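You operate a simulated robot arm through the tools that you are given. There is no shell and no other tool. Be economical: measure what you need, move in short steps, check, and stop when the job is done.

You are at the controls of a simulated robot arm. One attempt, no reset.

## Task
Scrub the mud off the garden kneeler on its shelf.
Fine: swing the purple latch back first and over it again last; soap the scouring pad at the dish and lay it back. Where these are worked on the way, their far stop is far enough and under half their travel is too little: purple latch. What is to be rubbed or washed off counts as gone when no trace of it is left.
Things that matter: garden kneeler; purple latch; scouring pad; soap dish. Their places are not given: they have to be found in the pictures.

The check looks at the end state, three seconds after you hand in, the way a careful person would. Anything else that was tipped, shoved, dropped, spilled or broken makes it a failure.

## Robot
A 6-joint arm with a two-finger parallel gripper, fixed in place. Base frame: the origin is at the foot of the arm, x ahead of it, y to its left, z up. Units: mm, rad, N and s.
With the tool pointing down near the work surface it reaches from about 360 to 820 mm from the base axis. Its first joint turns from -2.897 to 2.897 rad. Payload 3.91 kg.
The TCP is the grasp point between the finger pads, 30 mm short of the fingertips. In the tool frame z runs along the fingers and y along their closing line. Largest opening 110 mm; finger width 20, thickness 10; the body of the gripper, 48 by 112 mm, starts 55 mm behind the TCP.
Orientation is that of the tool frame in the base frame, as a unit quaternion [w, x, y, z]. With the fingers straight down and closing along the base's y, the tool's x points along the base's -x, its y along +y and its z along -z.

## Interface
- The arm moves only by the tool apply_moves. Its argument "commands" is a list of rows, each a list of 7 numbers: the turn, a rotation vector about the tool's x, y, z in rad, then the shift along the tool's x, y, z in mm, then the finger opening in mm, from 0 to 110. In form: [[rx, ry, rz, dx, dy, dz, claw], ...]. A call has 1 to 8 rows; each row is the pose to reach, as a shift and turn from the pose commanded when the call began, along the tool's axes at that moment. A row lasts 0.2 s, in which the tool goes at most 50 mm and 0.15 rad; a call with a longer step from one row to the next is refused whole, and so is a gripper value outside its range. Where a pose cannot be reached the arm comes as near as it can. A force on the tool above 90 N (or 10 N above the force at the start of the call, whichever is more), or a blocked arm, ends the call early, and 0.2 s more pass. Each finger travels about 45 mm/s and halts on what it meets, pressing with about 37 N; the grip force reading is that of the motor and also rises with nothing between the fingers. The clock runs only during rows and for 0.2 s after the last one: add rows that repeat a pose to give the fingers time. The reply holds the time, the measured pose of the TCP, the force on the tool along the base axes, the opening and the grip force, in the units named above and with some noise, with the torque about the TCP (base axes, N m) and any sound that the robot's microphone picked up, and new pictures: "pictures" is both (left out), scene, wrist or none.
- Cameras (640 x 400 px; columns grow to the right, rows downward): "scene" is fixed at [229.6, -503, 1738.9]; the picture's right is [0.60, -0.80, 0.00], its down [-0.80, -0.60, -0.09] and it looks along [0.07, 0.05, -1.00] (base axes); focal length 214 px, centre (320, 200). "wrist" rides on the gripper at [77, 7, -114] in the tool frame; the picture's right is [-0.09, 1.00, 0.00], its down [-0.80, -0.07, -0.59] and it looks along [-0.59, -0.05, 0.80] (tool axes); focal length 270 px, centre (320, 200).
- lift_body(by): slides the trunk up (or, below 0, down) by that many mm; the arm rides with it, the base frame stays. It gives what a move gives, with no picture.
- point_at(camera, pixels): for up to 12 pixels [column, row] of the newest picture of that camera ("zoom" is the newest enlarged one), the place [x, y, z] in the base frame of the surface seen there, good to about 2 mm, but the place of the scene camera against the robot may be out by one fixed shift of up to 25 mm in any direction. No time passes.
- zoom(camera, box): a new picture of the part [left, top, right, bottom] of that camera's present view, enlarged. No time passes.
- finish_job(): hands the job in; it is judged then, once.

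Keep the steps short. Do not move on a guess: measure, check each grasp and each placing, and mend mistakes. In all there are 80 turns and 200 pictures (those below and enlarged ones count). Leave the gripper open and the arm clear of the work at the hand-in unless told otherwise, and finish with a single line.

The tools are called after "Call:" as a command line: name --pt "numbers of a row" for each row, then --argument value for the rest, lists and objects as JSON in quotes. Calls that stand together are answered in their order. apply_moves: Moves the arm, as the interface text tells. Its arguments: {"type":"object","properties":{"commands":{"type":"array","items":{"type":"array","items":{"type":"number"}}},"pictures":{"type":"string","enum":["both","scene","wrist","none"]}},"required":["commands"]} The other tools are called the same way: lift_body (by) slides the trunk up or down; point_at (camera, pixels) gives the place of the surface under pixels of a picture; zoom (camera, box) takes an enlarged picture of a part of a camera's view; finish_job () hands the job in.

At the start:

```text
time: 0.0
ee_pos: [226.3, -363.2, 1401.2]
tcp_rot: [0.0, 0.001, 1.0, 0.0]
wrist_force: [0.1, -0.7, 0.0]
torque: [0.01, 0.01, -0.01]
width: 110.1
grasp_force: 0.1
trunk travel left (down, up): [-575.0, 35.0]
```

scene: 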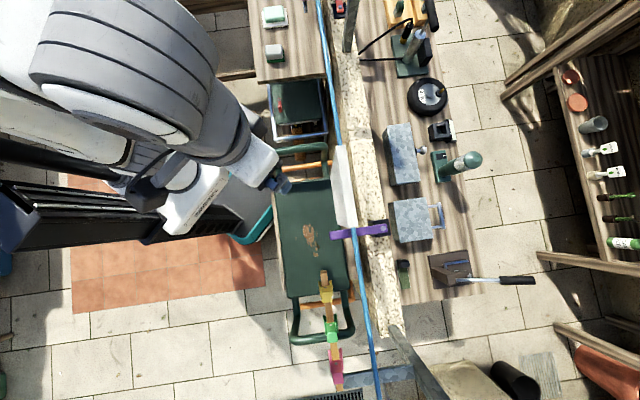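
wrist: 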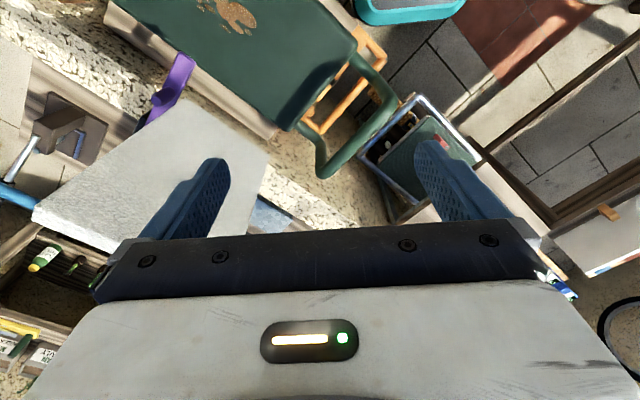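

I see the green kneeler (around 310,240) with a brown mud patch, and a purple latch at (358,232). On the upper table, at (275,15) and (275,52), are two things that may be the pad and the dish. I'll zoom in on these.

Call:
zoom --camera "scene" --box '[240, 0, 340, 62]'

Call:
zoom --camera "scene" --box '[260, 170, 420, 270]'

Call:
zoom --camera "scene" --box '[380, 60, 540, 300]'

Call:
point_at --camera "scene" --pixels '[[275, 15], [275, 52], [310, 240], [340, 234], [358, 232], [382, 228], [322, 190], [345, 190], [300, 60], [305, 210], [330, 280], [290, 100]]'

```text
6.40 times, centred on (290, 31) of scene
```

zoom: 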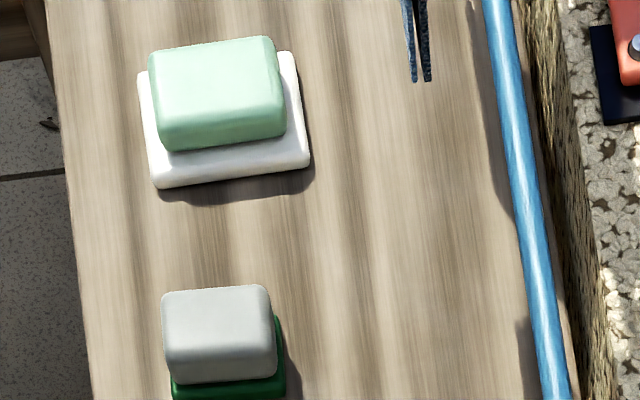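

```text
4.00 times, centred on (340, 220) of scene
```

zoom: 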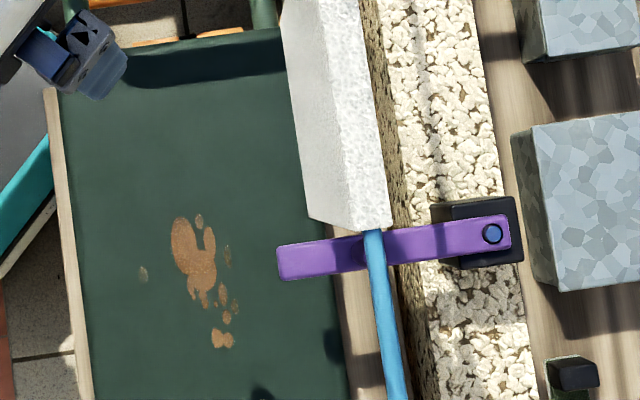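

```text
1.67 times, centred on (460, 180) of scene
```

zoom: 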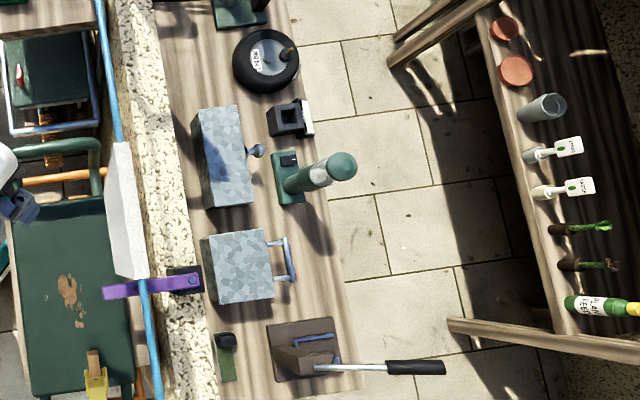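

```text
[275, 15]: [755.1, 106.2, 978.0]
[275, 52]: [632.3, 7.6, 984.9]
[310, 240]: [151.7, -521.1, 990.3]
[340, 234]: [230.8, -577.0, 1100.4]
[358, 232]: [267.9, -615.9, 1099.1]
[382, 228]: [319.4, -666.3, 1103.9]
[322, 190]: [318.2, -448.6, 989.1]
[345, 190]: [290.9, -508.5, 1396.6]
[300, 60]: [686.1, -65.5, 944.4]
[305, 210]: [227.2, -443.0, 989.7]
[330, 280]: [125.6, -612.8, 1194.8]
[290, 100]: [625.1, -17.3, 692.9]
```

Soap dish (mint soap on white) is at (275,15), and the pad (grey over green) is at (275,52). Next I check what else is near the kneeler: the white panel, the blue line and the coloured pegs.

Call:
zoom --camera "scene" --box '[270, 250, 430, 390]'

Call:
zoom --camera "scene" --box '[240, 40, 400, 180]'

Call:
point_at --camera "scene" --pixels '[[340, 150], [354, 222], [340, 220], [352, 200], [366, 290], [325, 40], [351, 60], [340, 80], [380, 290], [370, 180], [325, 285], [335, 370]]'

Call:
point_at --camera "scene" --pixels '[[277, 190], [345, 290], [290, 296], [326, 182], [320, 145], [348, 335], [300, 340], [350, 225], [303, 222], [316, 255], [295, 238], [316, 230]]'

```text
2.86 times, centred on (350, 320) of scene
```

zoom: 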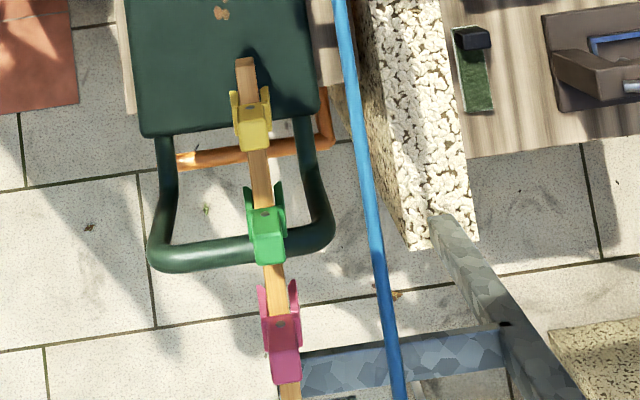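

```text
2.86 times, centred on (320, 110) of scene
```

zoom: 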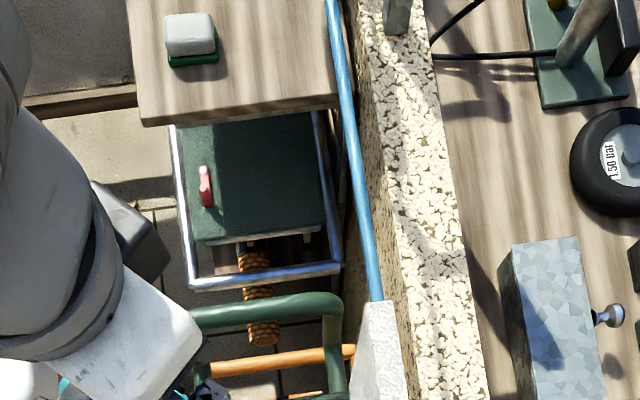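

```text
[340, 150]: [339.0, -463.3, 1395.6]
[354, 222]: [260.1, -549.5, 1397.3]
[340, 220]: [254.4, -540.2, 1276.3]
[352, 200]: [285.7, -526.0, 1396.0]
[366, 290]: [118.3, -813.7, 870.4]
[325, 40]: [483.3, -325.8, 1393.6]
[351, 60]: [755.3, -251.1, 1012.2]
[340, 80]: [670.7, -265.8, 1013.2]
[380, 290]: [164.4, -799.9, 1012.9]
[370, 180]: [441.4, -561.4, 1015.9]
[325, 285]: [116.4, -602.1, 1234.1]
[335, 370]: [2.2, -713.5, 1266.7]
```

```text
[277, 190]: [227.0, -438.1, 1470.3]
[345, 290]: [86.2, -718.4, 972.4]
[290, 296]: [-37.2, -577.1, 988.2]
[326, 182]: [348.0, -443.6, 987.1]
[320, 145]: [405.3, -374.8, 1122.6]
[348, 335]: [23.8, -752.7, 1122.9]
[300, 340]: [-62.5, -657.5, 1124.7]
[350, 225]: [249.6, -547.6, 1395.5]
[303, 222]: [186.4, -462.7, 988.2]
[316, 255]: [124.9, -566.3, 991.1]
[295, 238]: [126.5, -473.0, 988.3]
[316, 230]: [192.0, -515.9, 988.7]
```

Now wrist-camera measurements, which carry no shift: kneeler mud, latch, the white hanging panel, and kneeler corners.

Call:
point_at --camera "wrist" --pixels '[[230, 12], [190, 65], [165, 95], [45, 210], [205, 110], [262, 160], [120, 250], [130, 160], [300, 60], [350, 50], [345, 170], [150, 110]]'

Call:
zoom --camera "wrist" --box '[0, 0, 320, 200]'

Call:
zoom --camera "wrist" --box '[320, 0, 640, 200]'

```text
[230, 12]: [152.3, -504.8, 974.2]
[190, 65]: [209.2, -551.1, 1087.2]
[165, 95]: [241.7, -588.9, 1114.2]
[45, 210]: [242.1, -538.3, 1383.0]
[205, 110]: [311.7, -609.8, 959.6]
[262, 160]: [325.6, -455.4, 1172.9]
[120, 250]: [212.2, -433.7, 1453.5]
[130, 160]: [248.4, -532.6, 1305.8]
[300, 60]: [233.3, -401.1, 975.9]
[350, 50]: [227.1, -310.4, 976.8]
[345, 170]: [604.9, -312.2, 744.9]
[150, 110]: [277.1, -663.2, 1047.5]
```

```text
2.00 times, centred on (160, 100) of wrist
```

zoom: 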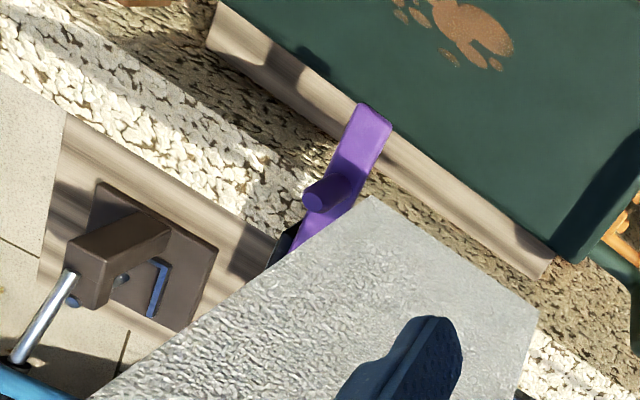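

```text
2.00 times, centred on (480, 100) of wrist
```

zoom: 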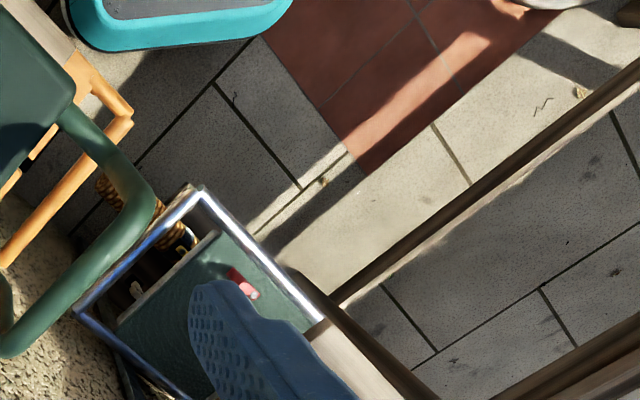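

The scene z reads about 14 mm above the wrist values. The latch (tip about 209,-551, knob top 1114) lies under the blue line and beside the hanging white panel, so I need a slanted approach from the robot's side. First I yaw the tool by 0.77 rad, so the camera looks outward across the kneeler.

Call:
apply_moves --pt "0 0 0.13 0 0 0 110" --pt "0 0 0.26 0 0 0 110" --pt "0 0 0.39 0 0 0 110" --pt "0 0 0.52 0 0 0 110" --pt "0 0 0.65 0 0 0 110" --pt "0 0 0.77 0 0 0 110"

```text
time: 1.4
ee_pos: [225.6, -365.2, 1402.1]
tcp_rot: [0.0, 0.377, 0.926, 0.0]
wrist_force: [0.4, -0.9, 0.7]
torque: [0.0, 0.03, 0.01]
width: 110.1
grasp_force: 0.1
trunk travel left (down, up): [-575.0, 35.0]
```

scene: 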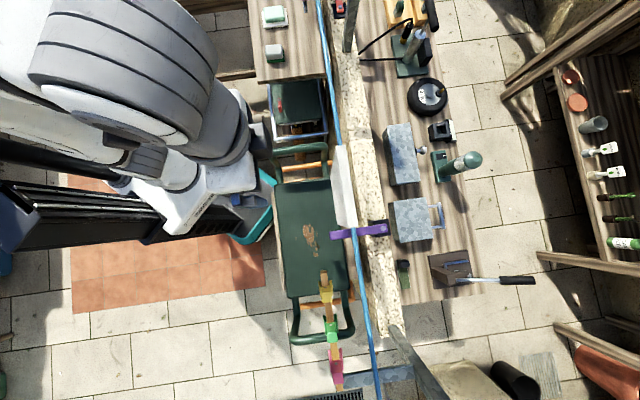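
wrist: 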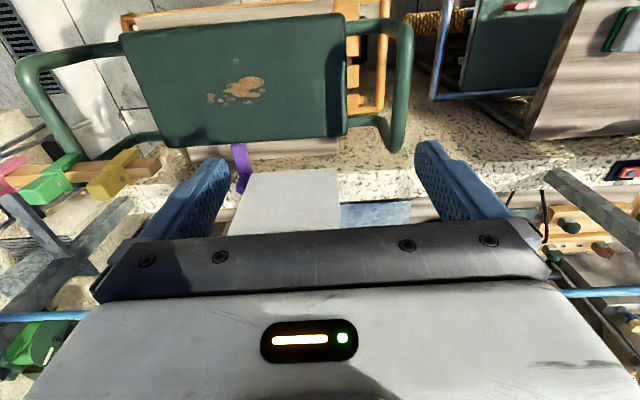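

The view is clear now: mud at (240,90), latch at (242,165), panel from (245,175) to (340,230), peg bar at (130,168). I measure these from the wrist camera.

Call:
point_at --camera "wrist" --pixels '[[210, 97], [237, 58], [265, 85], [245, 97], [225, 101], [122, 38], [345, 14], [347, 130], [165, 145], [235, 148], [240, 165], [250, 173]]'

Call:
point_at --camera "wrist" --pixels '[[335, 172], [245, 220], [335, 225], [157, 165], [135, 157], [100, 185], [20, 165], [40, 315], [245, 188], [600, 293], [400, 40], [130, 50]]'

Call:
zoom --camera "wrist" --box '[100, 0, 360, 240]'

```text
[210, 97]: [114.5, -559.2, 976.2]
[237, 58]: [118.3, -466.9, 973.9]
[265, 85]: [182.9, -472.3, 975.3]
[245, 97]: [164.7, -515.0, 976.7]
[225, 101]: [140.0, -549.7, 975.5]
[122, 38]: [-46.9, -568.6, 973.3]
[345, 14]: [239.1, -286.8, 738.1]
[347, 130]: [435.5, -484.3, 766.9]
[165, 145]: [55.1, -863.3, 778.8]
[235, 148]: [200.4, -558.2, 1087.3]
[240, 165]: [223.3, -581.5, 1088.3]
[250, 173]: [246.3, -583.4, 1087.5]
```

```text
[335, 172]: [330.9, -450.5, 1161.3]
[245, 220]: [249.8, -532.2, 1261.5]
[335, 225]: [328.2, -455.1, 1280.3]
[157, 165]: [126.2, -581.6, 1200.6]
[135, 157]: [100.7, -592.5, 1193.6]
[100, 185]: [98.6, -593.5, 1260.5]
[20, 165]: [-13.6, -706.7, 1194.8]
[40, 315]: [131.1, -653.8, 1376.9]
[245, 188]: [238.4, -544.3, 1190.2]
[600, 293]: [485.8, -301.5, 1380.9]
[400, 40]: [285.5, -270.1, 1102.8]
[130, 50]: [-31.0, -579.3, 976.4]
```

```text
1.67 times, centred on (230, 120) of wrist
```

zoom: 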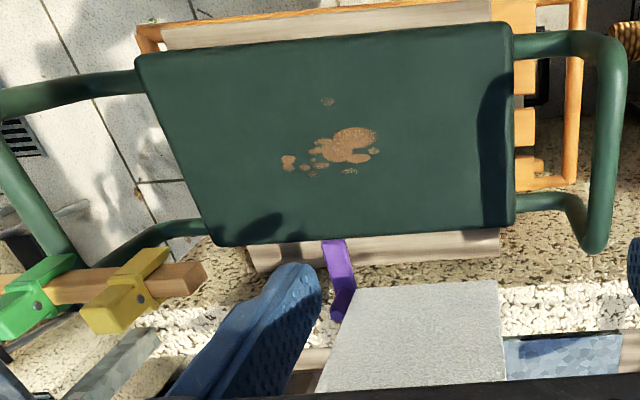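

In coordinates along the blue line (s) and across it (u): line u≈556, z 1380; panel s 82–215, bottom z≈1160; peg bar u≈497, s>315, z≥1180; latch s≈250, tip u 537, pivot u≈685, top z 1088. Mud: u 410–495, s 195–320, z 975. I move to s≈240, u≈400, then lower the trunk so I can approach nearly level from the robot's side.

Call:
apply_moves --pt "0 0 0 6 -48 0 60" --pt "0 0 0 12 -96 0 30" --pt "0 0 0 18 -143 0 0" --pt "0 0 0 18 -143 0 0" --pictures "none"

Call:
lift_body --by -150

```text
time: 2.4
ee_pos: [116.0, -455.1, 1400.8]
tcp_rot: [-0.001, 0.375, 0.927, 0.0]
wrist_force: [0.6, -0.3, -1.5]
torque: [0.04, 0.01, 0.02]
width: 23.7
grasp_force: 0.1
trunk travel left (down, up): [-575.0, 35.0]
```

```text
time: 4.2
ee_pos: [115.8, -454.9, 1252.0]
tcp_rot: [0.0, 0.375, 0.927, 0.0]
wrist_force: [0.3, 0.1, -0.4]
torque: [0.0, 0.01, -0.04]
width: 0.0
grasp_force: 37.7
trunk travel left (down, up): [-425.0, 185.0]
```

Now I tilt the tool outward (ry negative), leaving it about 21° below level and moving 60 mm outward.

Call:
apply_moves --pt "0 -0.15 0 -8 2 0 0" --pt "0 -0.3 0 -15 4 0 0" --pt "0 -0.45 0 -22 6 0 0" --pt "0 -0.6 0 -30 8 0 0" --pt "0 -0.75 0 -38 10 0 0" --pt "0 -0.9 0 -45 12 0 0" --pt "0 -1.05 0 -52 14 0 0" --pt "0 -1.2 0 -60 15 0 0"

```text
time: 6.0
ee_pos: [168.4, -486.6, 1250.4]
tcp_rot: [0.524, 0.309, 0.765, -0.212]
wrist_force: [1.3, 0.0, 0.1]
torque: [0.0, 0.0, 0.0]
width: 0.0
grasp_force: 37.2
trunk travel left (down, up): [-425.0, 185.0]
```

scene: 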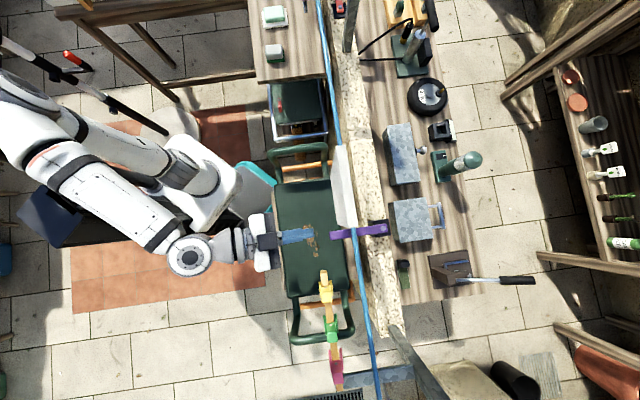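
wrist: 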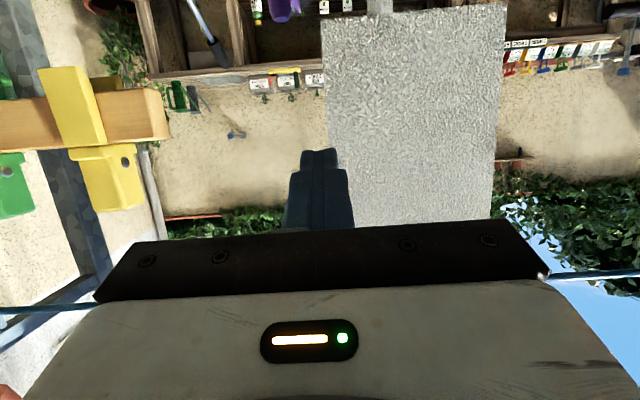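

The arm reaches this pose cleanly. TCP is at u≈464, s≈224, z 1250. I lower the trunk 150 mm to latch height and look.

Call:
lift_body --by -150

Call:
apply_moves --pt "0 0 0 0 10 0 0"

```text
time: 7.7
ee_pos: [167.9, -485.0, 1101.5]
tcp_rot: [0.523, 0.31, 0.765, -0.212]
wrist_force: [-0.2, -0.3, 0.0]
torque: [0.0, 0.01, 0.0]
width: 0.0
grasp_force: 36.8
trunk travel left (down, up): [-275.0, 335.0]
```

```text
time: 8.1
ee_pos: [175.6, -477.9, 1100.6]
tcp_rot: [0.524, 0.309, 0.765, -0.212]
wrist_force: [0.1, -0.7, 0.3]
torque: [-0.02, 0.0, 0.0]
width: 0.0
grasp_force: 36.6
trunk travel left (down, up): [-275.0, 335.0]
```

scene: 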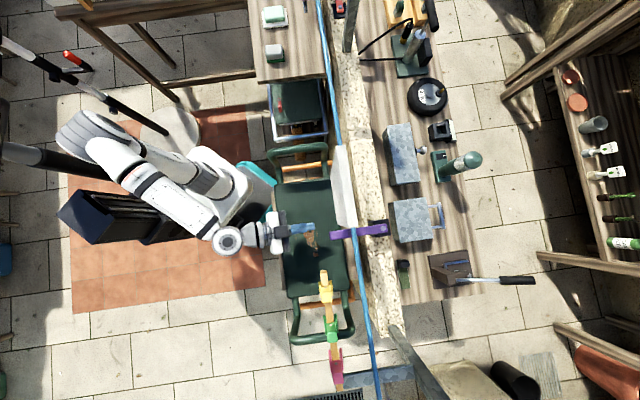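
wrist: 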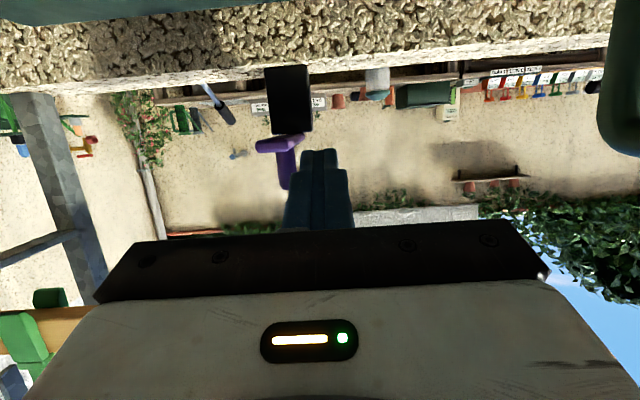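

I can see the latch edge-on (upside down): bar at (275,143), knob at (285,170), black post at (288,100). I measure these.

Call:
point_at --camera "wrist" --pixels '[[260, 145], [290, 143], [275, 150], [284, 160], [285, 185], [296, 142], [275, 100], [300, 100], [288, 130], [270, 138], [345, 60]]'

Call:
zoom --camera "wrist" --box '[220, 40, 380, 240]'

```text
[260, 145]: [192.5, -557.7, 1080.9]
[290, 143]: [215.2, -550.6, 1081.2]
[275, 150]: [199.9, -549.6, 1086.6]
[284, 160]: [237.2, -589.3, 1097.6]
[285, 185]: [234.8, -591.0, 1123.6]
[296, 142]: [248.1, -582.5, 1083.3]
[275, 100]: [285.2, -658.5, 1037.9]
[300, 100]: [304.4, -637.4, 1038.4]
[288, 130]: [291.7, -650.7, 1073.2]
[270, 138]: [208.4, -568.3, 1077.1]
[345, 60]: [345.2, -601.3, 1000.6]
```

```text
2.00 times, centred on (300, 140) of wrist
```

zoom: 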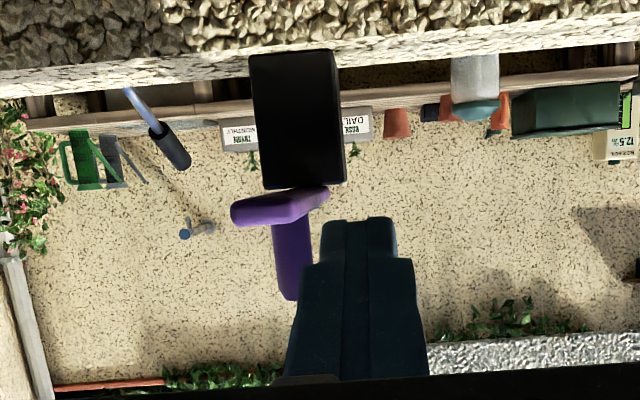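

Knob axis is at about u 585, s 247, z 1088–1125. I'll grip the knob and swing it along its arc. First I line up: s 247, z 1112, flatter tilt, fingers open 50.

Call:
apply_moves --pt "0 -0.125 0 -5 -17 -2 30" --pt "0 -0.25 0 -10.3 -35 -4 50" --pt "0 -0.25 0 -10.3 -35 -4 50" --pt "0 -0.25 0 -10.3 -35 -4 50" --pictures "wrist"

```text
time: 9.1
ee_pos: [150.5, -503.7, 1113.0]
tcp_rot: [0.615, 0.281, 0.694, -0.249]
wrist_force: [0.2, 0.3, -0.1]
torque: [-0.02, 0.01, 0.01]
width: 49.9
grasp_force: 0.1
trunk travel left (down, up): [-275.0, 335.0]
```

wrist: 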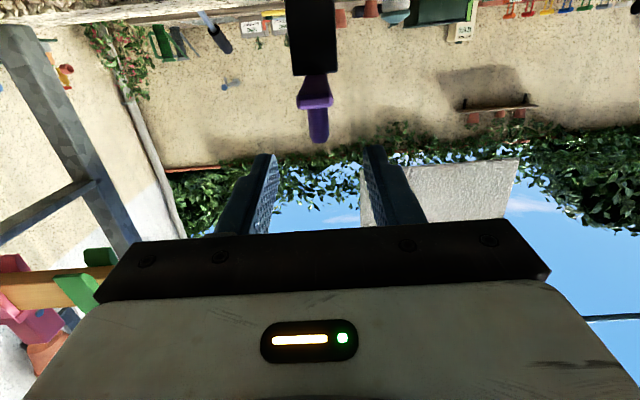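

Aligned: u 463, s 248, z 1113. I advance 122 mm level so the fingers straddle the knob.

Call:
apply_moves --pt "0 0 0 -4.9 0 40 50" --pt "0 0 0 -9.8 0 81 50" --pt "0 0 0 -14.7 0 121 50"

```text
time: 9.9
ee_pos: [240.3, -585.8, 1111.9]
tcp_rot: [0.615, 0.281, 0.693, -0.25]
wrist_force: [-0.5, -0.3, -0.4]
torque: [-0.01, -0.02, 0.0]
width: 50.0
grasp_force: 0.1
trunk travel left (down, up): [-275.0, 335.0]
```

scene: 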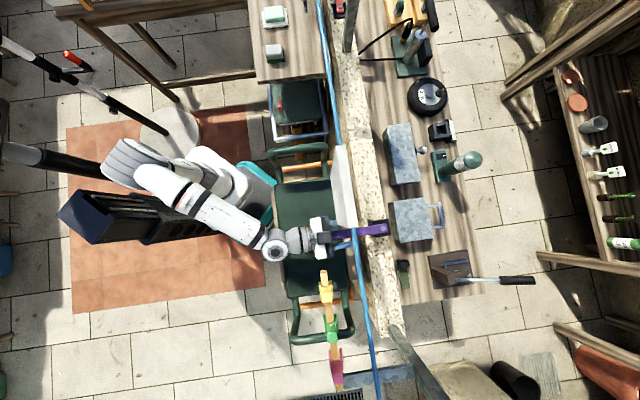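
wrist: 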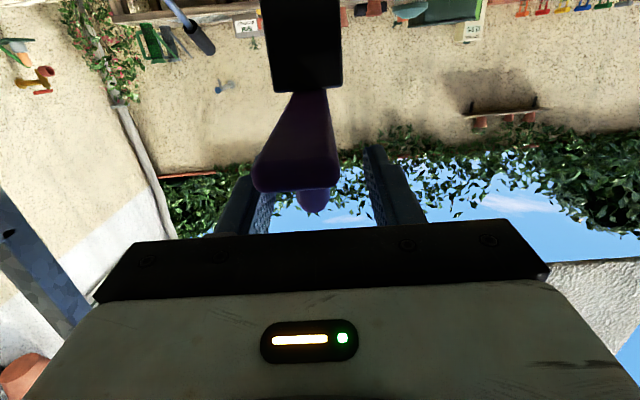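

The knob sits between the fingers (315,200). I close on it.

Call:
apply_moves --pt "0 0 0 0 0 0 20" --pt "0 0 0 0 0 0 5" --pt "0 0 0 0 0 0 5" --pt "0 0 0 0 0 0 5" --pictures "wrist"

```text
time: 10.9
ee_pos: [240.1, -585.4, 1112.6]
tcp_rot: [0.615, 0.281, 0.693, -0.249]
wrist_force: [0.3, -0.2, 0.1]
torque: [-0.62, 0.16, 0.03]
width: 17.5
grasp_force: 44.7
trunk travel left (down, up): [-275.0, 335.0]
```

wrist: 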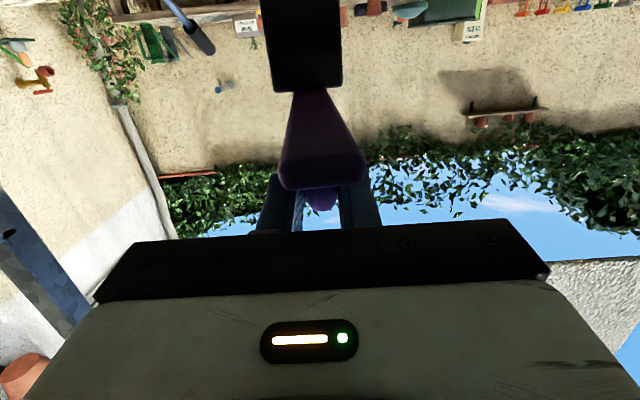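

Gripped at 17.5 mm. I test which way it swings: 15 mm toward -s (tool +y), reading the force.

Call:
apply_moves --pt "0 0 0 0 7 0.5 5" --pt "0 0 0 0 15 1.2 5" --pictures "wrist"

```text
time: 11.5
ee_pos: [250.8, -578.0, 1112.8]
tcp_rot: [0.615, 0.281, 0.694, -0.249]
wrist_force: [-2.6, -0.6, -1.2]
torque: [0.04, 0.02, -0.18]
width: 17.8
grasp_force: 45.0
trunk travel left (down, up): [-275.0, 335.0]
```

wrist: 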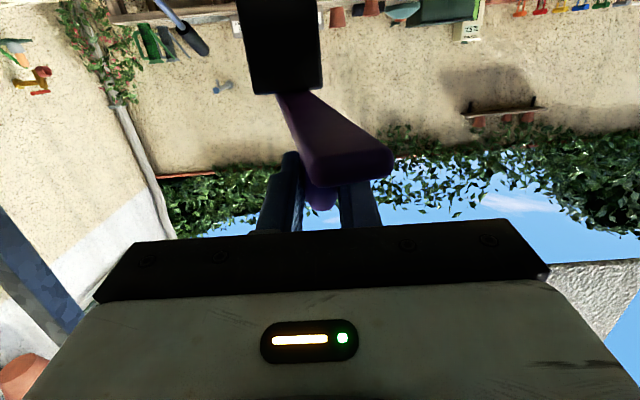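

It swings freely toward -s (under the panel). I follow its arc (pivot u 685, s 246, radius 100) to about 70°, pitching the tool level so the body stays below the panel.

Call:
apply_moves --pt "0 0 0 -0.4 12.7 3.3 5" --pt "0 0 0 -1 25.7 8.4 5" --pt "0 -0.05 0 -1.7 36.3 14.4 5" --pt "0 -0.1 0 -2.7 47.4 22.7 5" --pt "0 -0.15 0 -3.8 56.1 31.2 5" --pt "0 -0.18 0 -5.1 64.7 42.1 5" --pt "0 -0.18 0 -6.3 70.8 52.5 5" --pt "0 -0.18 0 -7.9 76.2 65.2 5"

```text
time: 13.3
ee_pos: [348.2, -571.1, 1110.0]
tcp_rot: [0.674, 0.26, 0.635, -0.273]
wrist_force: [-7.0, -8.9, -6.2]
torque: [-0.03, 0.1, -0.35]
width: 17.8
grasp_force: 45.2
trunk travel left (down, up): [-275.0, 335.0]
```

scene: 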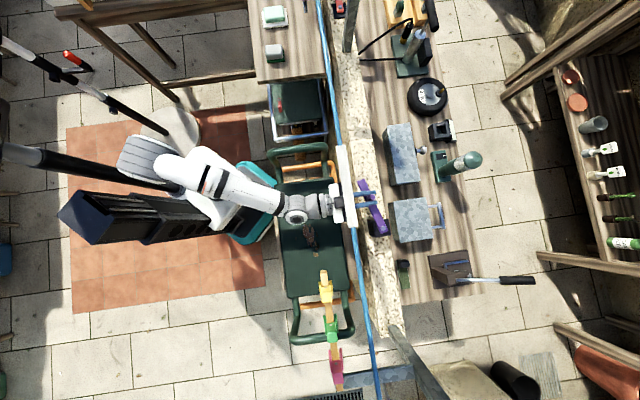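
wrist: 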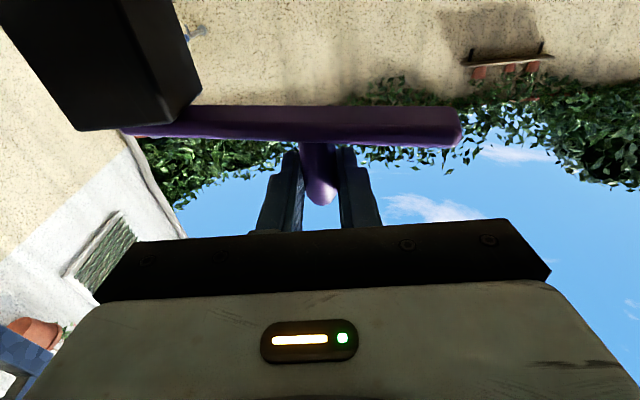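

At about 70°. I continue gently to see whether it reaches a stop by 85–90°.

Call:
apply_moves --pt "0 0 0 0.5 3.5 9 5" --pt "0 0 0 1 6 18 5" --pt "0 0 0 1.5 8 27 5" --pt "0 0 0 2 8.5 35 5"

```text
time: 14.3
ee_pos: [372.7, -591.0, 1112.5]
tcp_rot: [0.675, 0.261, 0.633, -0.275]
wrist_force: [-47.1, 0.4, -13.0]
torque: [-0.6, 0.63, -0.45]
width: 17.8
grasp_force: 44.7
trunk travel left (down, up): [-275.0, 335.0]
```

scene: 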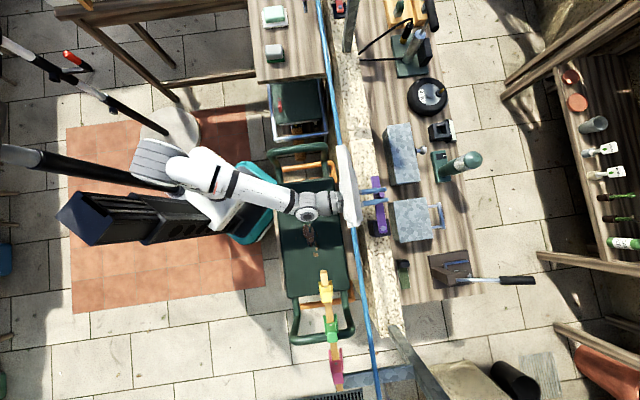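
wrist: 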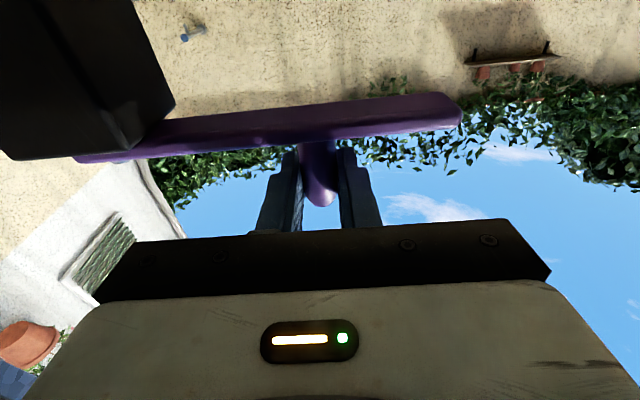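

Force rose to 47 N, and the panel looks slightly pushed by my wrist. The latch is near its stop, so I back off now and check the panel.

Call:
apply_moves --pt "0 0 0 0 -1 -12 5" --pt "0 0 0 0 -2 -22 5"

Call:
zoom --camera "scene" --box '[280, 120, 440, 260]'

```text
time: 14.9
ee_pos: [358.8, -579.2, 1112.0]
tcp_rot: [0.677, 0.26, 0.632, -0.274]
wrist_force: [-23.6, -40.2, 14.6]
torque: [0.02, 0.19, -0.14]
width: 17.8
grasp_force: 44.4
trunk travel left (down, up): [-275.0, 335.0]
```

scene: 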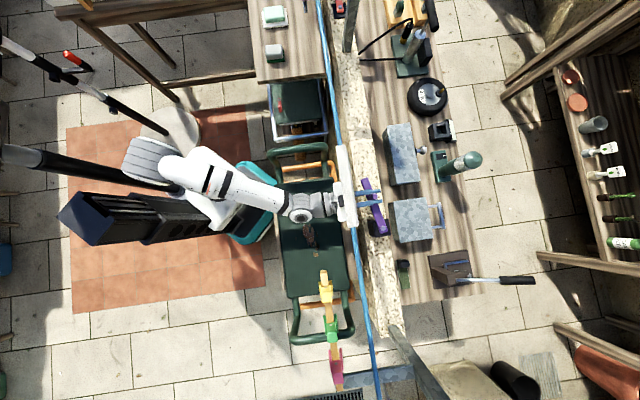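
wrist: 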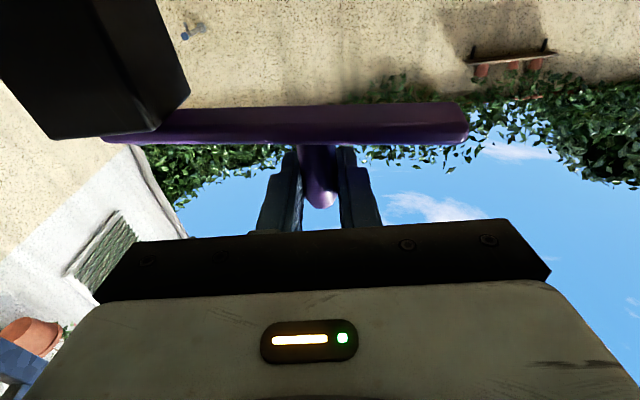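

```text
2.86 times, centred on (360, 190) of scene
```

zoom: 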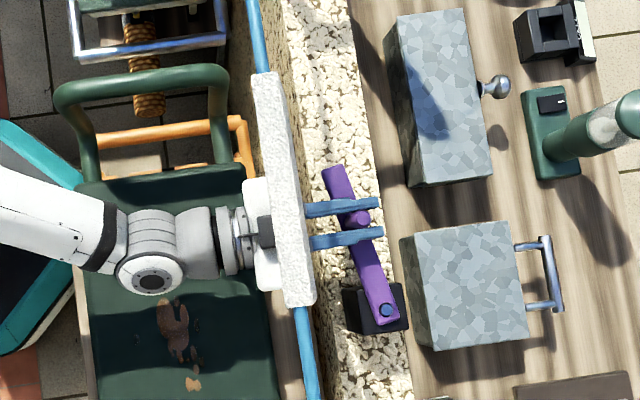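

The gripper body brushes the hanging panel's bottom. I release the knob and retreat 60 mm straight back, so the panel can hang free.

Call:
apply_moves --pt "0 0 0 0 0 0 30" --pt "0 0 0 0 0 0 40" --pt "0 0 0 0 0 -30 40" --pt "0 0 0 0 0 -60 40" --pt "0 0 0 0 0 -60 5" --pt "0 0 0 0 0 -60 0" --pt "0 0 0 0 0 -60 0"

Call:
zoom --camera "scene" --box '[280, 120, 440, 260]'

```text
time: 16.5
ee_pos: [322.0, -531.6, 1107.3]
tcp_rot: [0.675, 0.258, 0.635, -0.274]
wrist_force: [-0.2, -0.1, 0.5]
torque: [0.02, 0.0, 0.02]
width: 0.5
grasp_force: 29.2
trunk travel left (down, up): [-275.0, 335.0]
```

scene: 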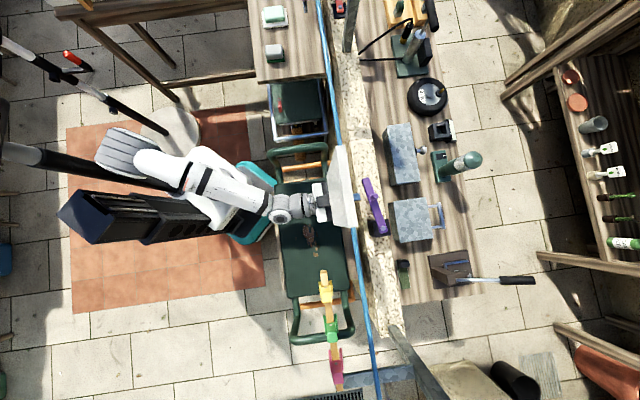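
wrist: 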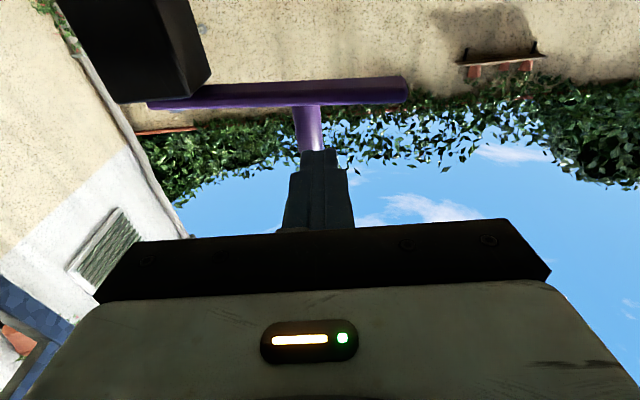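

```text
2.86 times, centred on (360, 190) of scene
```

zoom: 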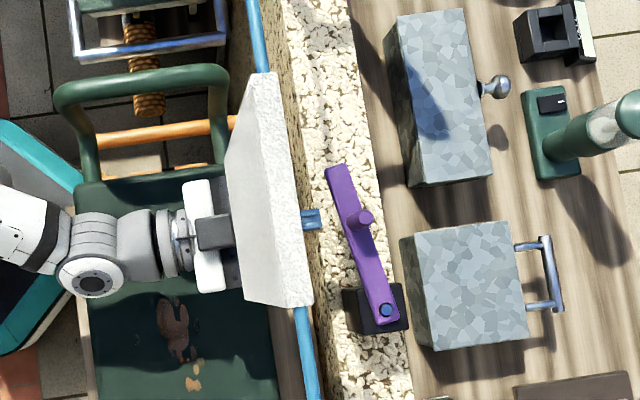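

The panel swings freely and is recovering. The latch is open about 75°. With closed fingertips I press the knob further outward to test for the stop.

Call:
apply_moves --pt "0 0 0 0 2 14 0" --pt "0 0 0 0 2 22 0" --pt "0 0 0 0 2 30 0" --pt "0 0 0 0 2 37 0" --pt "0 0 0 0 2 44 0"

Call:
zoom --camera "scene" --box '[280, 120, 440, 260]'

```text
time: 17.7
ee_pos: [354.1, -561.6, 1110.1]
tcp_rot: [0.674, 0.257, 0.636, -0.273]
wrist_force: [0.1, -0.3, -0.2]
torque: [-0.01, 0.0, 0.01]
width: 0.3
grasp_force: 36.7
trunk travel left (down, up): [-275.0, 335.0]
```

scene: 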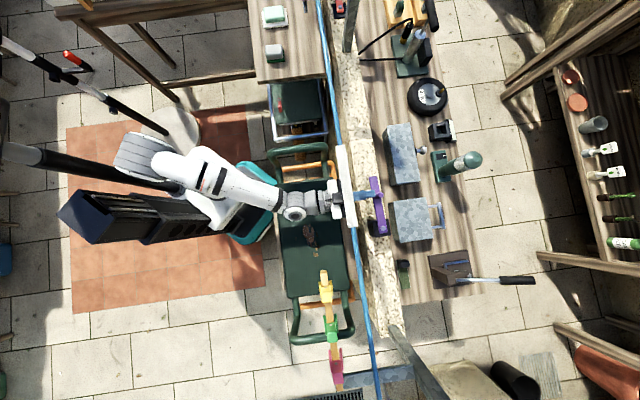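
wrist: 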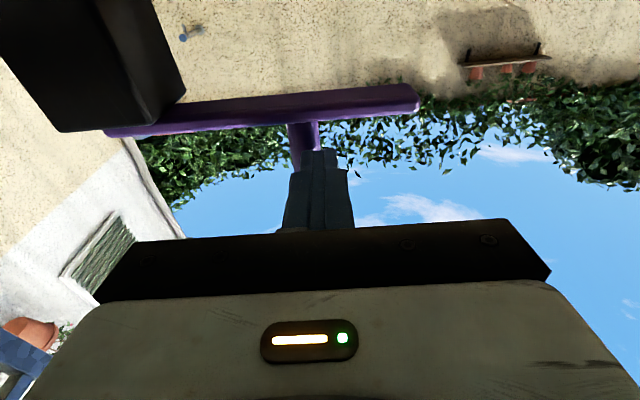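

```text
2.86 times, centred on (360, 190) of scene
```

zoom: 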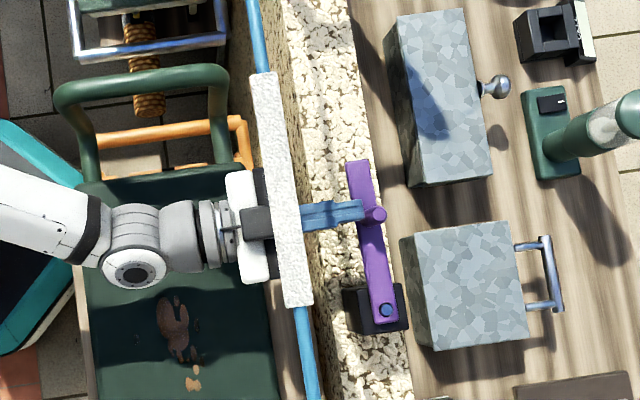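

The latch now lies along the wall (about 88°), moved without resistance, well over half its travel. I retreat, then raise the trunk.

Call:
apply_moves --pt "0 0 0 0 0 -45 0" --pt "0 0 0 0 0 -90 0" --pt "0 0 0 0 0 -135 0" --pt "0 0 0 0 0 -185 0" --pictures "none"

Call:
lift_body --by 200

```text
time: 18.7
ee_pos: [222.5, -433.9, 1098.5]
tcp_rot: [0.675, 0.258, 0.635, -0.274]
wrist_force: [0.5, 0.2, 0.0]
torque: [0.0, 0.02, 0.04]
width: 0.0
grasp_force: 37.1
trunk travel left (down, up): [-275.0, 335.0]
```

```text
time: 20.9
ee_pos: [222.6, -433.4, 1297.6]
tcp_rot: [0.674, 0.258, 0.635, -0.274]
wrist_force: [0.0, 0.2, 0.0]
torque: [-0.02, 0.0, 0.03]
width: 0.0
grasp_force: 36.7
trunk travel left (down, up): [-475.0, 135.0]
```

Now I turn the tool back to pointing down.

Call:
apply_moves --pt "0 0.14 0 0 0 -7 0" --pt "0 0.28 0 0 0 -14 0" --pt "0 0.42 0 0 0 -21 0" --pt "0 0.56 0 0 0 -28 0" --pt "0 0.7 0 0 0 -35 0" --pt "0 0.84 0 0 0 -40 0" --pt "0 0.98 0 0 0 -40 0" --pt "0 1.12 0 0 0 -40 0" --pictures "none"

Call:
apply_moves --pt "0 0.13 0 0 0 0 40" --pt "0 0.26 0 0 0 0 80" --pt "0 0.39 0 0 0 0 110" --pt "0 0.51 0 0 0 0 110"

```text
time: 22.7
ee_pos: [193.4, -405.4, 1296.7]
tcp_rot: [0.232, 0.365, 0.897, -0.095]
wrist_force: [-0.7, 0.3, 0.9]
torque: [0.01, -0.04, -0.01]
width: 0.1
grasp_force: 36.6
trunk travel left (down, up): [-475.0, 135.0]
```

```text
time: 23.7
ee_pos: [193.5, -405.6, 1295.8]
tcp_rot: [-0.001, 0.375, 0.927, 0.0]
wrist_force: [-0.1, -0.4, 0.0]
torque: [0.0, 0.0, 0.01]
width: 84.2
grasp_force: 0.1
trunk travel left (down, up): [-475.0, 135.0]
```

scene: 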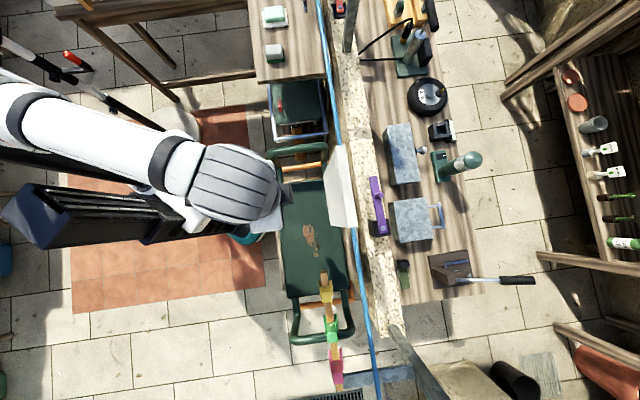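
wrist: 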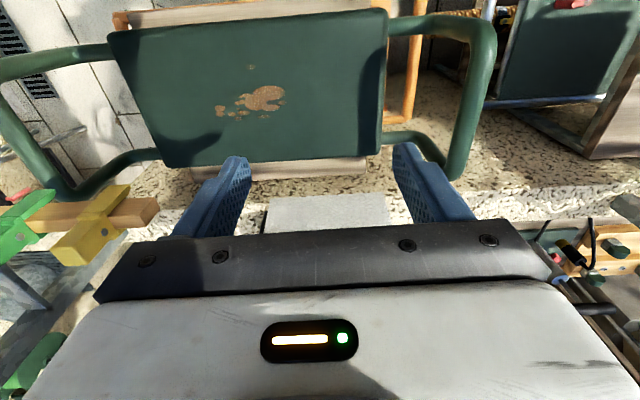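

The latch is open and the panel hangs normally. The pad is about s≈-452, u≈428 (roughly 622, 15). I travel along -s at this height.

Call:
apply_moves --pt "0 0 0 0 45 0 110" --pt "0 0 0 0 90 0 110" --pt "0 0 0 0 135 0 110" --pt "0 0 0 0 180 0 110" --pt "0 0 0 0 225 0 110" --pt "0 0 0 0 270 0 110" --pt "0 0 0 0 315 0 110" --pt "0 0 0 0 360 0 110" --pictures "none"

Call:
apply_moves --pt "0 0 0 15 45 0 110" --pt "0 0 0 30 90 0 110" --pt "0 0 0 45 135 0 110" --pt "0 0 0 60 180 0 110" --pt "0 0 0 60 225 0 110"

```text
time: 25.5
ee_pos: [445.7, -145.0, 1296.8]
tcp_rot: [-0.001, 0.376, 0.927, 0.0]
wrist_force: [-0.2, 0.3, -0.1]
torque: [0.0, 0.02, 0.0]
width: 110.0
grasp_force: 0.1
trunk travel left (down, up): [-475.0, 135.0]
```

```text
time: 26.7
ee_pos: [562.1, 56.2, 1295.6]
tcp_rot: [-0.001, 0.375, 0.927, 0.0]
wrist_force: [0.7, -0.3, -0.2]
torque: [-0.01, 0.05, -0.01]
width: 110.0
grasp_force: 0.1
trunk travel left (down, up): [-475.0, 135.0]
```

scene: 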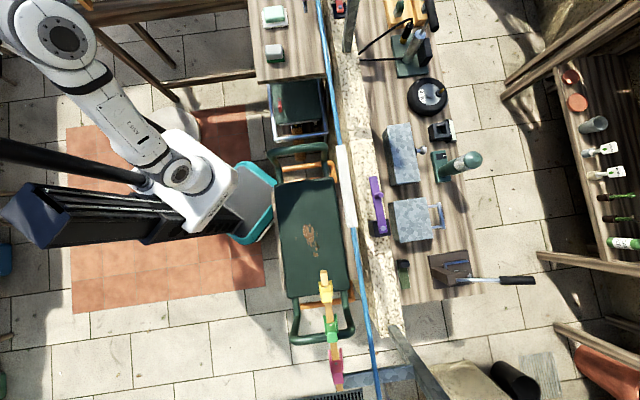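
wrist: 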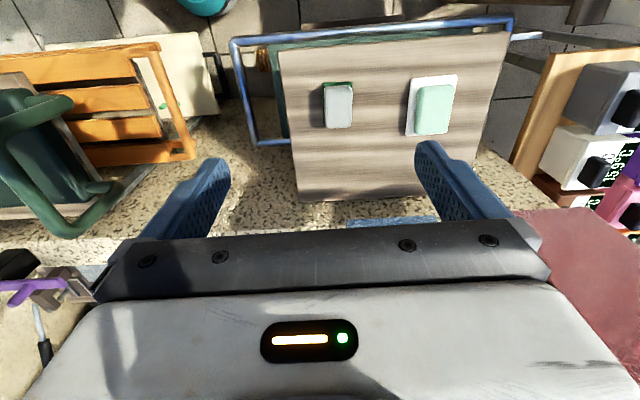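

I see the pad at (338,105) and the dish with soap at (432,107). I measure both.

Call:
zoom --camera "wrist" --box '[280, 60, 500, 160]'

Call:
point_at --camera "wrist" --pixels '[[328, 88], [351, 88], [328, 126], [352, 126], [340, 106], [420, 88], [452, 88], [418, 130], [448, 132], [435, 108], [413, 80], [340, 150]]'

```text
2.91 times, centred on (390, 110) of wrist
```

zoom: 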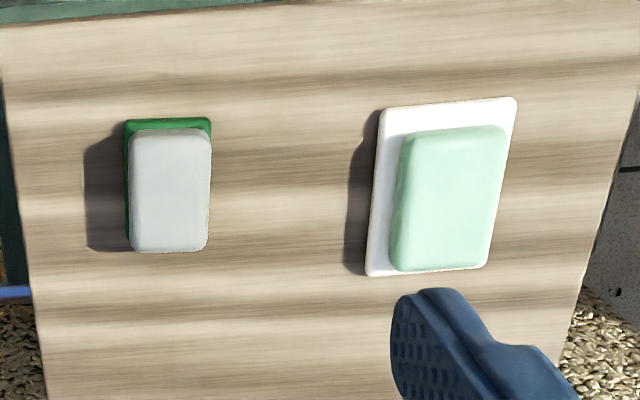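

```text
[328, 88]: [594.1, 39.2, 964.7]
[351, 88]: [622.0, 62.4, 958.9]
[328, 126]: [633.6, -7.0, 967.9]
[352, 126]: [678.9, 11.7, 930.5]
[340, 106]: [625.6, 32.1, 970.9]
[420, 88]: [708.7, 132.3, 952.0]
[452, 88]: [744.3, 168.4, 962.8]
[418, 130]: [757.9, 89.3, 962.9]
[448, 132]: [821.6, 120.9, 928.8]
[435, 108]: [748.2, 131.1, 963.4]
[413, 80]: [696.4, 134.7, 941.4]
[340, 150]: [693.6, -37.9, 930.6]
```

I refine the pad's edges using the enlarged picture.

Call:
point_at --camera "zoom" --pixels '[[170, 135], [170, 190], [170, 245], [138, 190], [204, 190], [128, 122], [208, 122], [445, 200], [405, 200], [495, 200], [455, 135], [440, 265]]'

```text
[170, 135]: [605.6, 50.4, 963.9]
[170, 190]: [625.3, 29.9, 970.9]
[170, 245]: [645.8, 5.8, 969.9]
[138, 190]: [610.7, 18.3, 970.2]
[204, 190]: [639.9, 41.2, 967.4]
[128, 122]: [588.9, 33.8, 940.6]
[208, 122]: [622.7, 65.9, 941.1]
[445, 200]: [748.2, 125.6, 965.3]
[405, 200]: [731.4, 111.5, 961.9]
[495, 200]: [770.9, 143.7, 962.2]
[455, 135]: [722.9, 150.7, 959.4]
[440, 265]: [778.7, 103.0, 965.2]
```

Pad centre (625.5, 29), top 970, table 930.5, about 42×62 mm; soap top z≈964, centre (749,127). I position above the pad, with a small yaw trim, and lower the trunk.

Call:
apply_moves --pt "0 0 0.03 -32 12 0 90" --pt "0 0 0.055 -64.4 24.8 0 80" --pictures "none"

Call:
lift_body --by -250

Call:
apply_moves --pt "0 0 0 0 0 0 80"

```text
time: 27.3
ee_pos: [623.3, 28.1, 1295.2]
tcp_rot: [-0.001, 0.402, 0.916, -0.001]
wrist_force: [0.1, 0.3, -0.1]
torque: [-0.01, 0.01, -0.05]
width: 79.9
grasp_force: 0.0
trunk travel left (down, up): [-475.0, 135.0]
```

```text
time: 29.9
ee_pos: [621.1, 29.0, 1046.9]
tcp_rot: [0.0, 0.401, 0.916, -0.001]
wrist_force: [0.0, 0.0, -0.1]
torque: [0.0, -0.02, -0.03]
width: 79.9
grasp_force: 0.0
trunk travel left (down, up): [-225.0, 385.0]
```

```text
time: 30.2
ee_pos: [620.9, 29.5, 1047.0]
tcp_rot: [-0.001, 0.401, 0.916, -0.001]
wrist_force: [-0.8, 0.0, 0.4]
torque: [0.01, 0.0, 0.05]
width: 80.0
grasp_force: 0.1
trunk travel left (down, up): [-225.0, 385.0]
```

scene: 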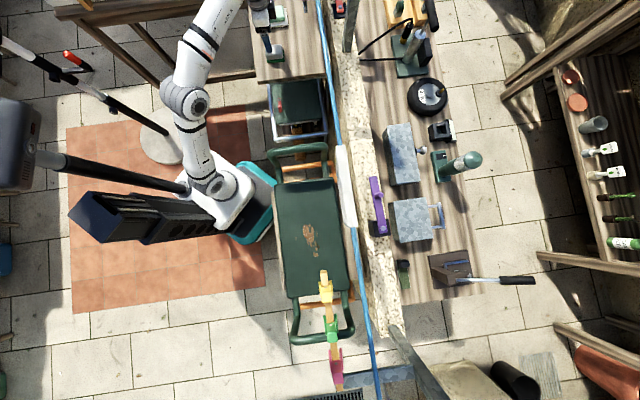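
wrist: 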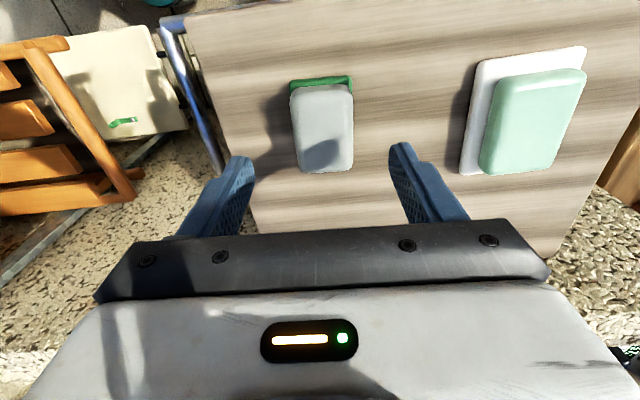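

A closer view. I re-measure the pad before descending.

Call:
point_at --camera "wrist" --pixels '[[294, 125], [324, 125], [352, 125], [322, 88], [326, 168], [300, 168], [349, 168], [292, 80], [350, 80], [535, 120], [495, 170], [580, 75]]'

```text
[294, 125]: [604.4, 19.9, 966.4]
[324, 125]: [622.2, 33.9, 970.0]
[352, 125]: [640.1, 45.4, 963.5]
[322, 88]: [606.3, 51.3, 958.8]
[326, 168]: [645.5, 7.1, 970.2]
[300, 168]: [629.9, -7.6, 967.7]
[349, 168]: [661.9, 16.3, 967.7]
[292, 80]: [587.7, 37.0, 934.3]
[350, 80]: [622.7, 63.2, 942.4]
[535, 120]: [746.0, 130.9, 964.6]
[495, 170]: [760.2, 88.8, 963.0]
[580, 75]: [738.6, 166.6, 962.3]
```

Pad centre confirmed at (625.5, 28.5). I descend 81 mm to z 966, keeping the fingertips 5 mm above the table, then close.

Call:
apply_moves --pt "0 0 0 -3.6 2.8 30 80" --pt "0 0 0 -3.6 2.8 60 80" --pt "0 0 0 -3.6 2.8 81 80" --pt "0 0 0 -3.6 2.8 81 60" --pt "0 0 0 -3.6 2.8 81 45" --pt "0 0 0 -3.6 2.8 81 30" --pt "0 0 0 -3.6 2.8 81 25" --pt "0 0 0 -3.6 2.8 81 25"

```text
time: 32.0
ee_pos: [626.2, 28.6, 965.4]
tcp_rot: [0.0, 0.402, 0.916, 0.0]
wrist_force: [-0.8, -0.3, 0.7]
torque: [0.01, -0.01, 0.02]
width: 48.8
grasp_force: 36.8
trunk travel left (down, up): [-225.0, 385.0]
```

scene: 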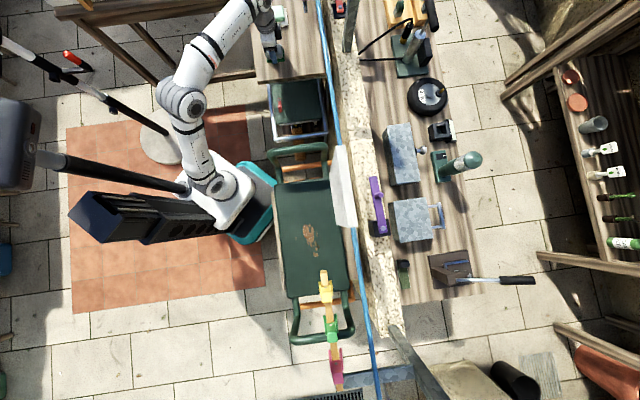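
wrist: 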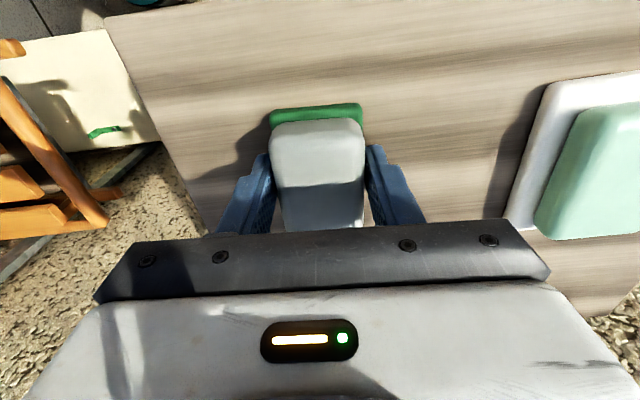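

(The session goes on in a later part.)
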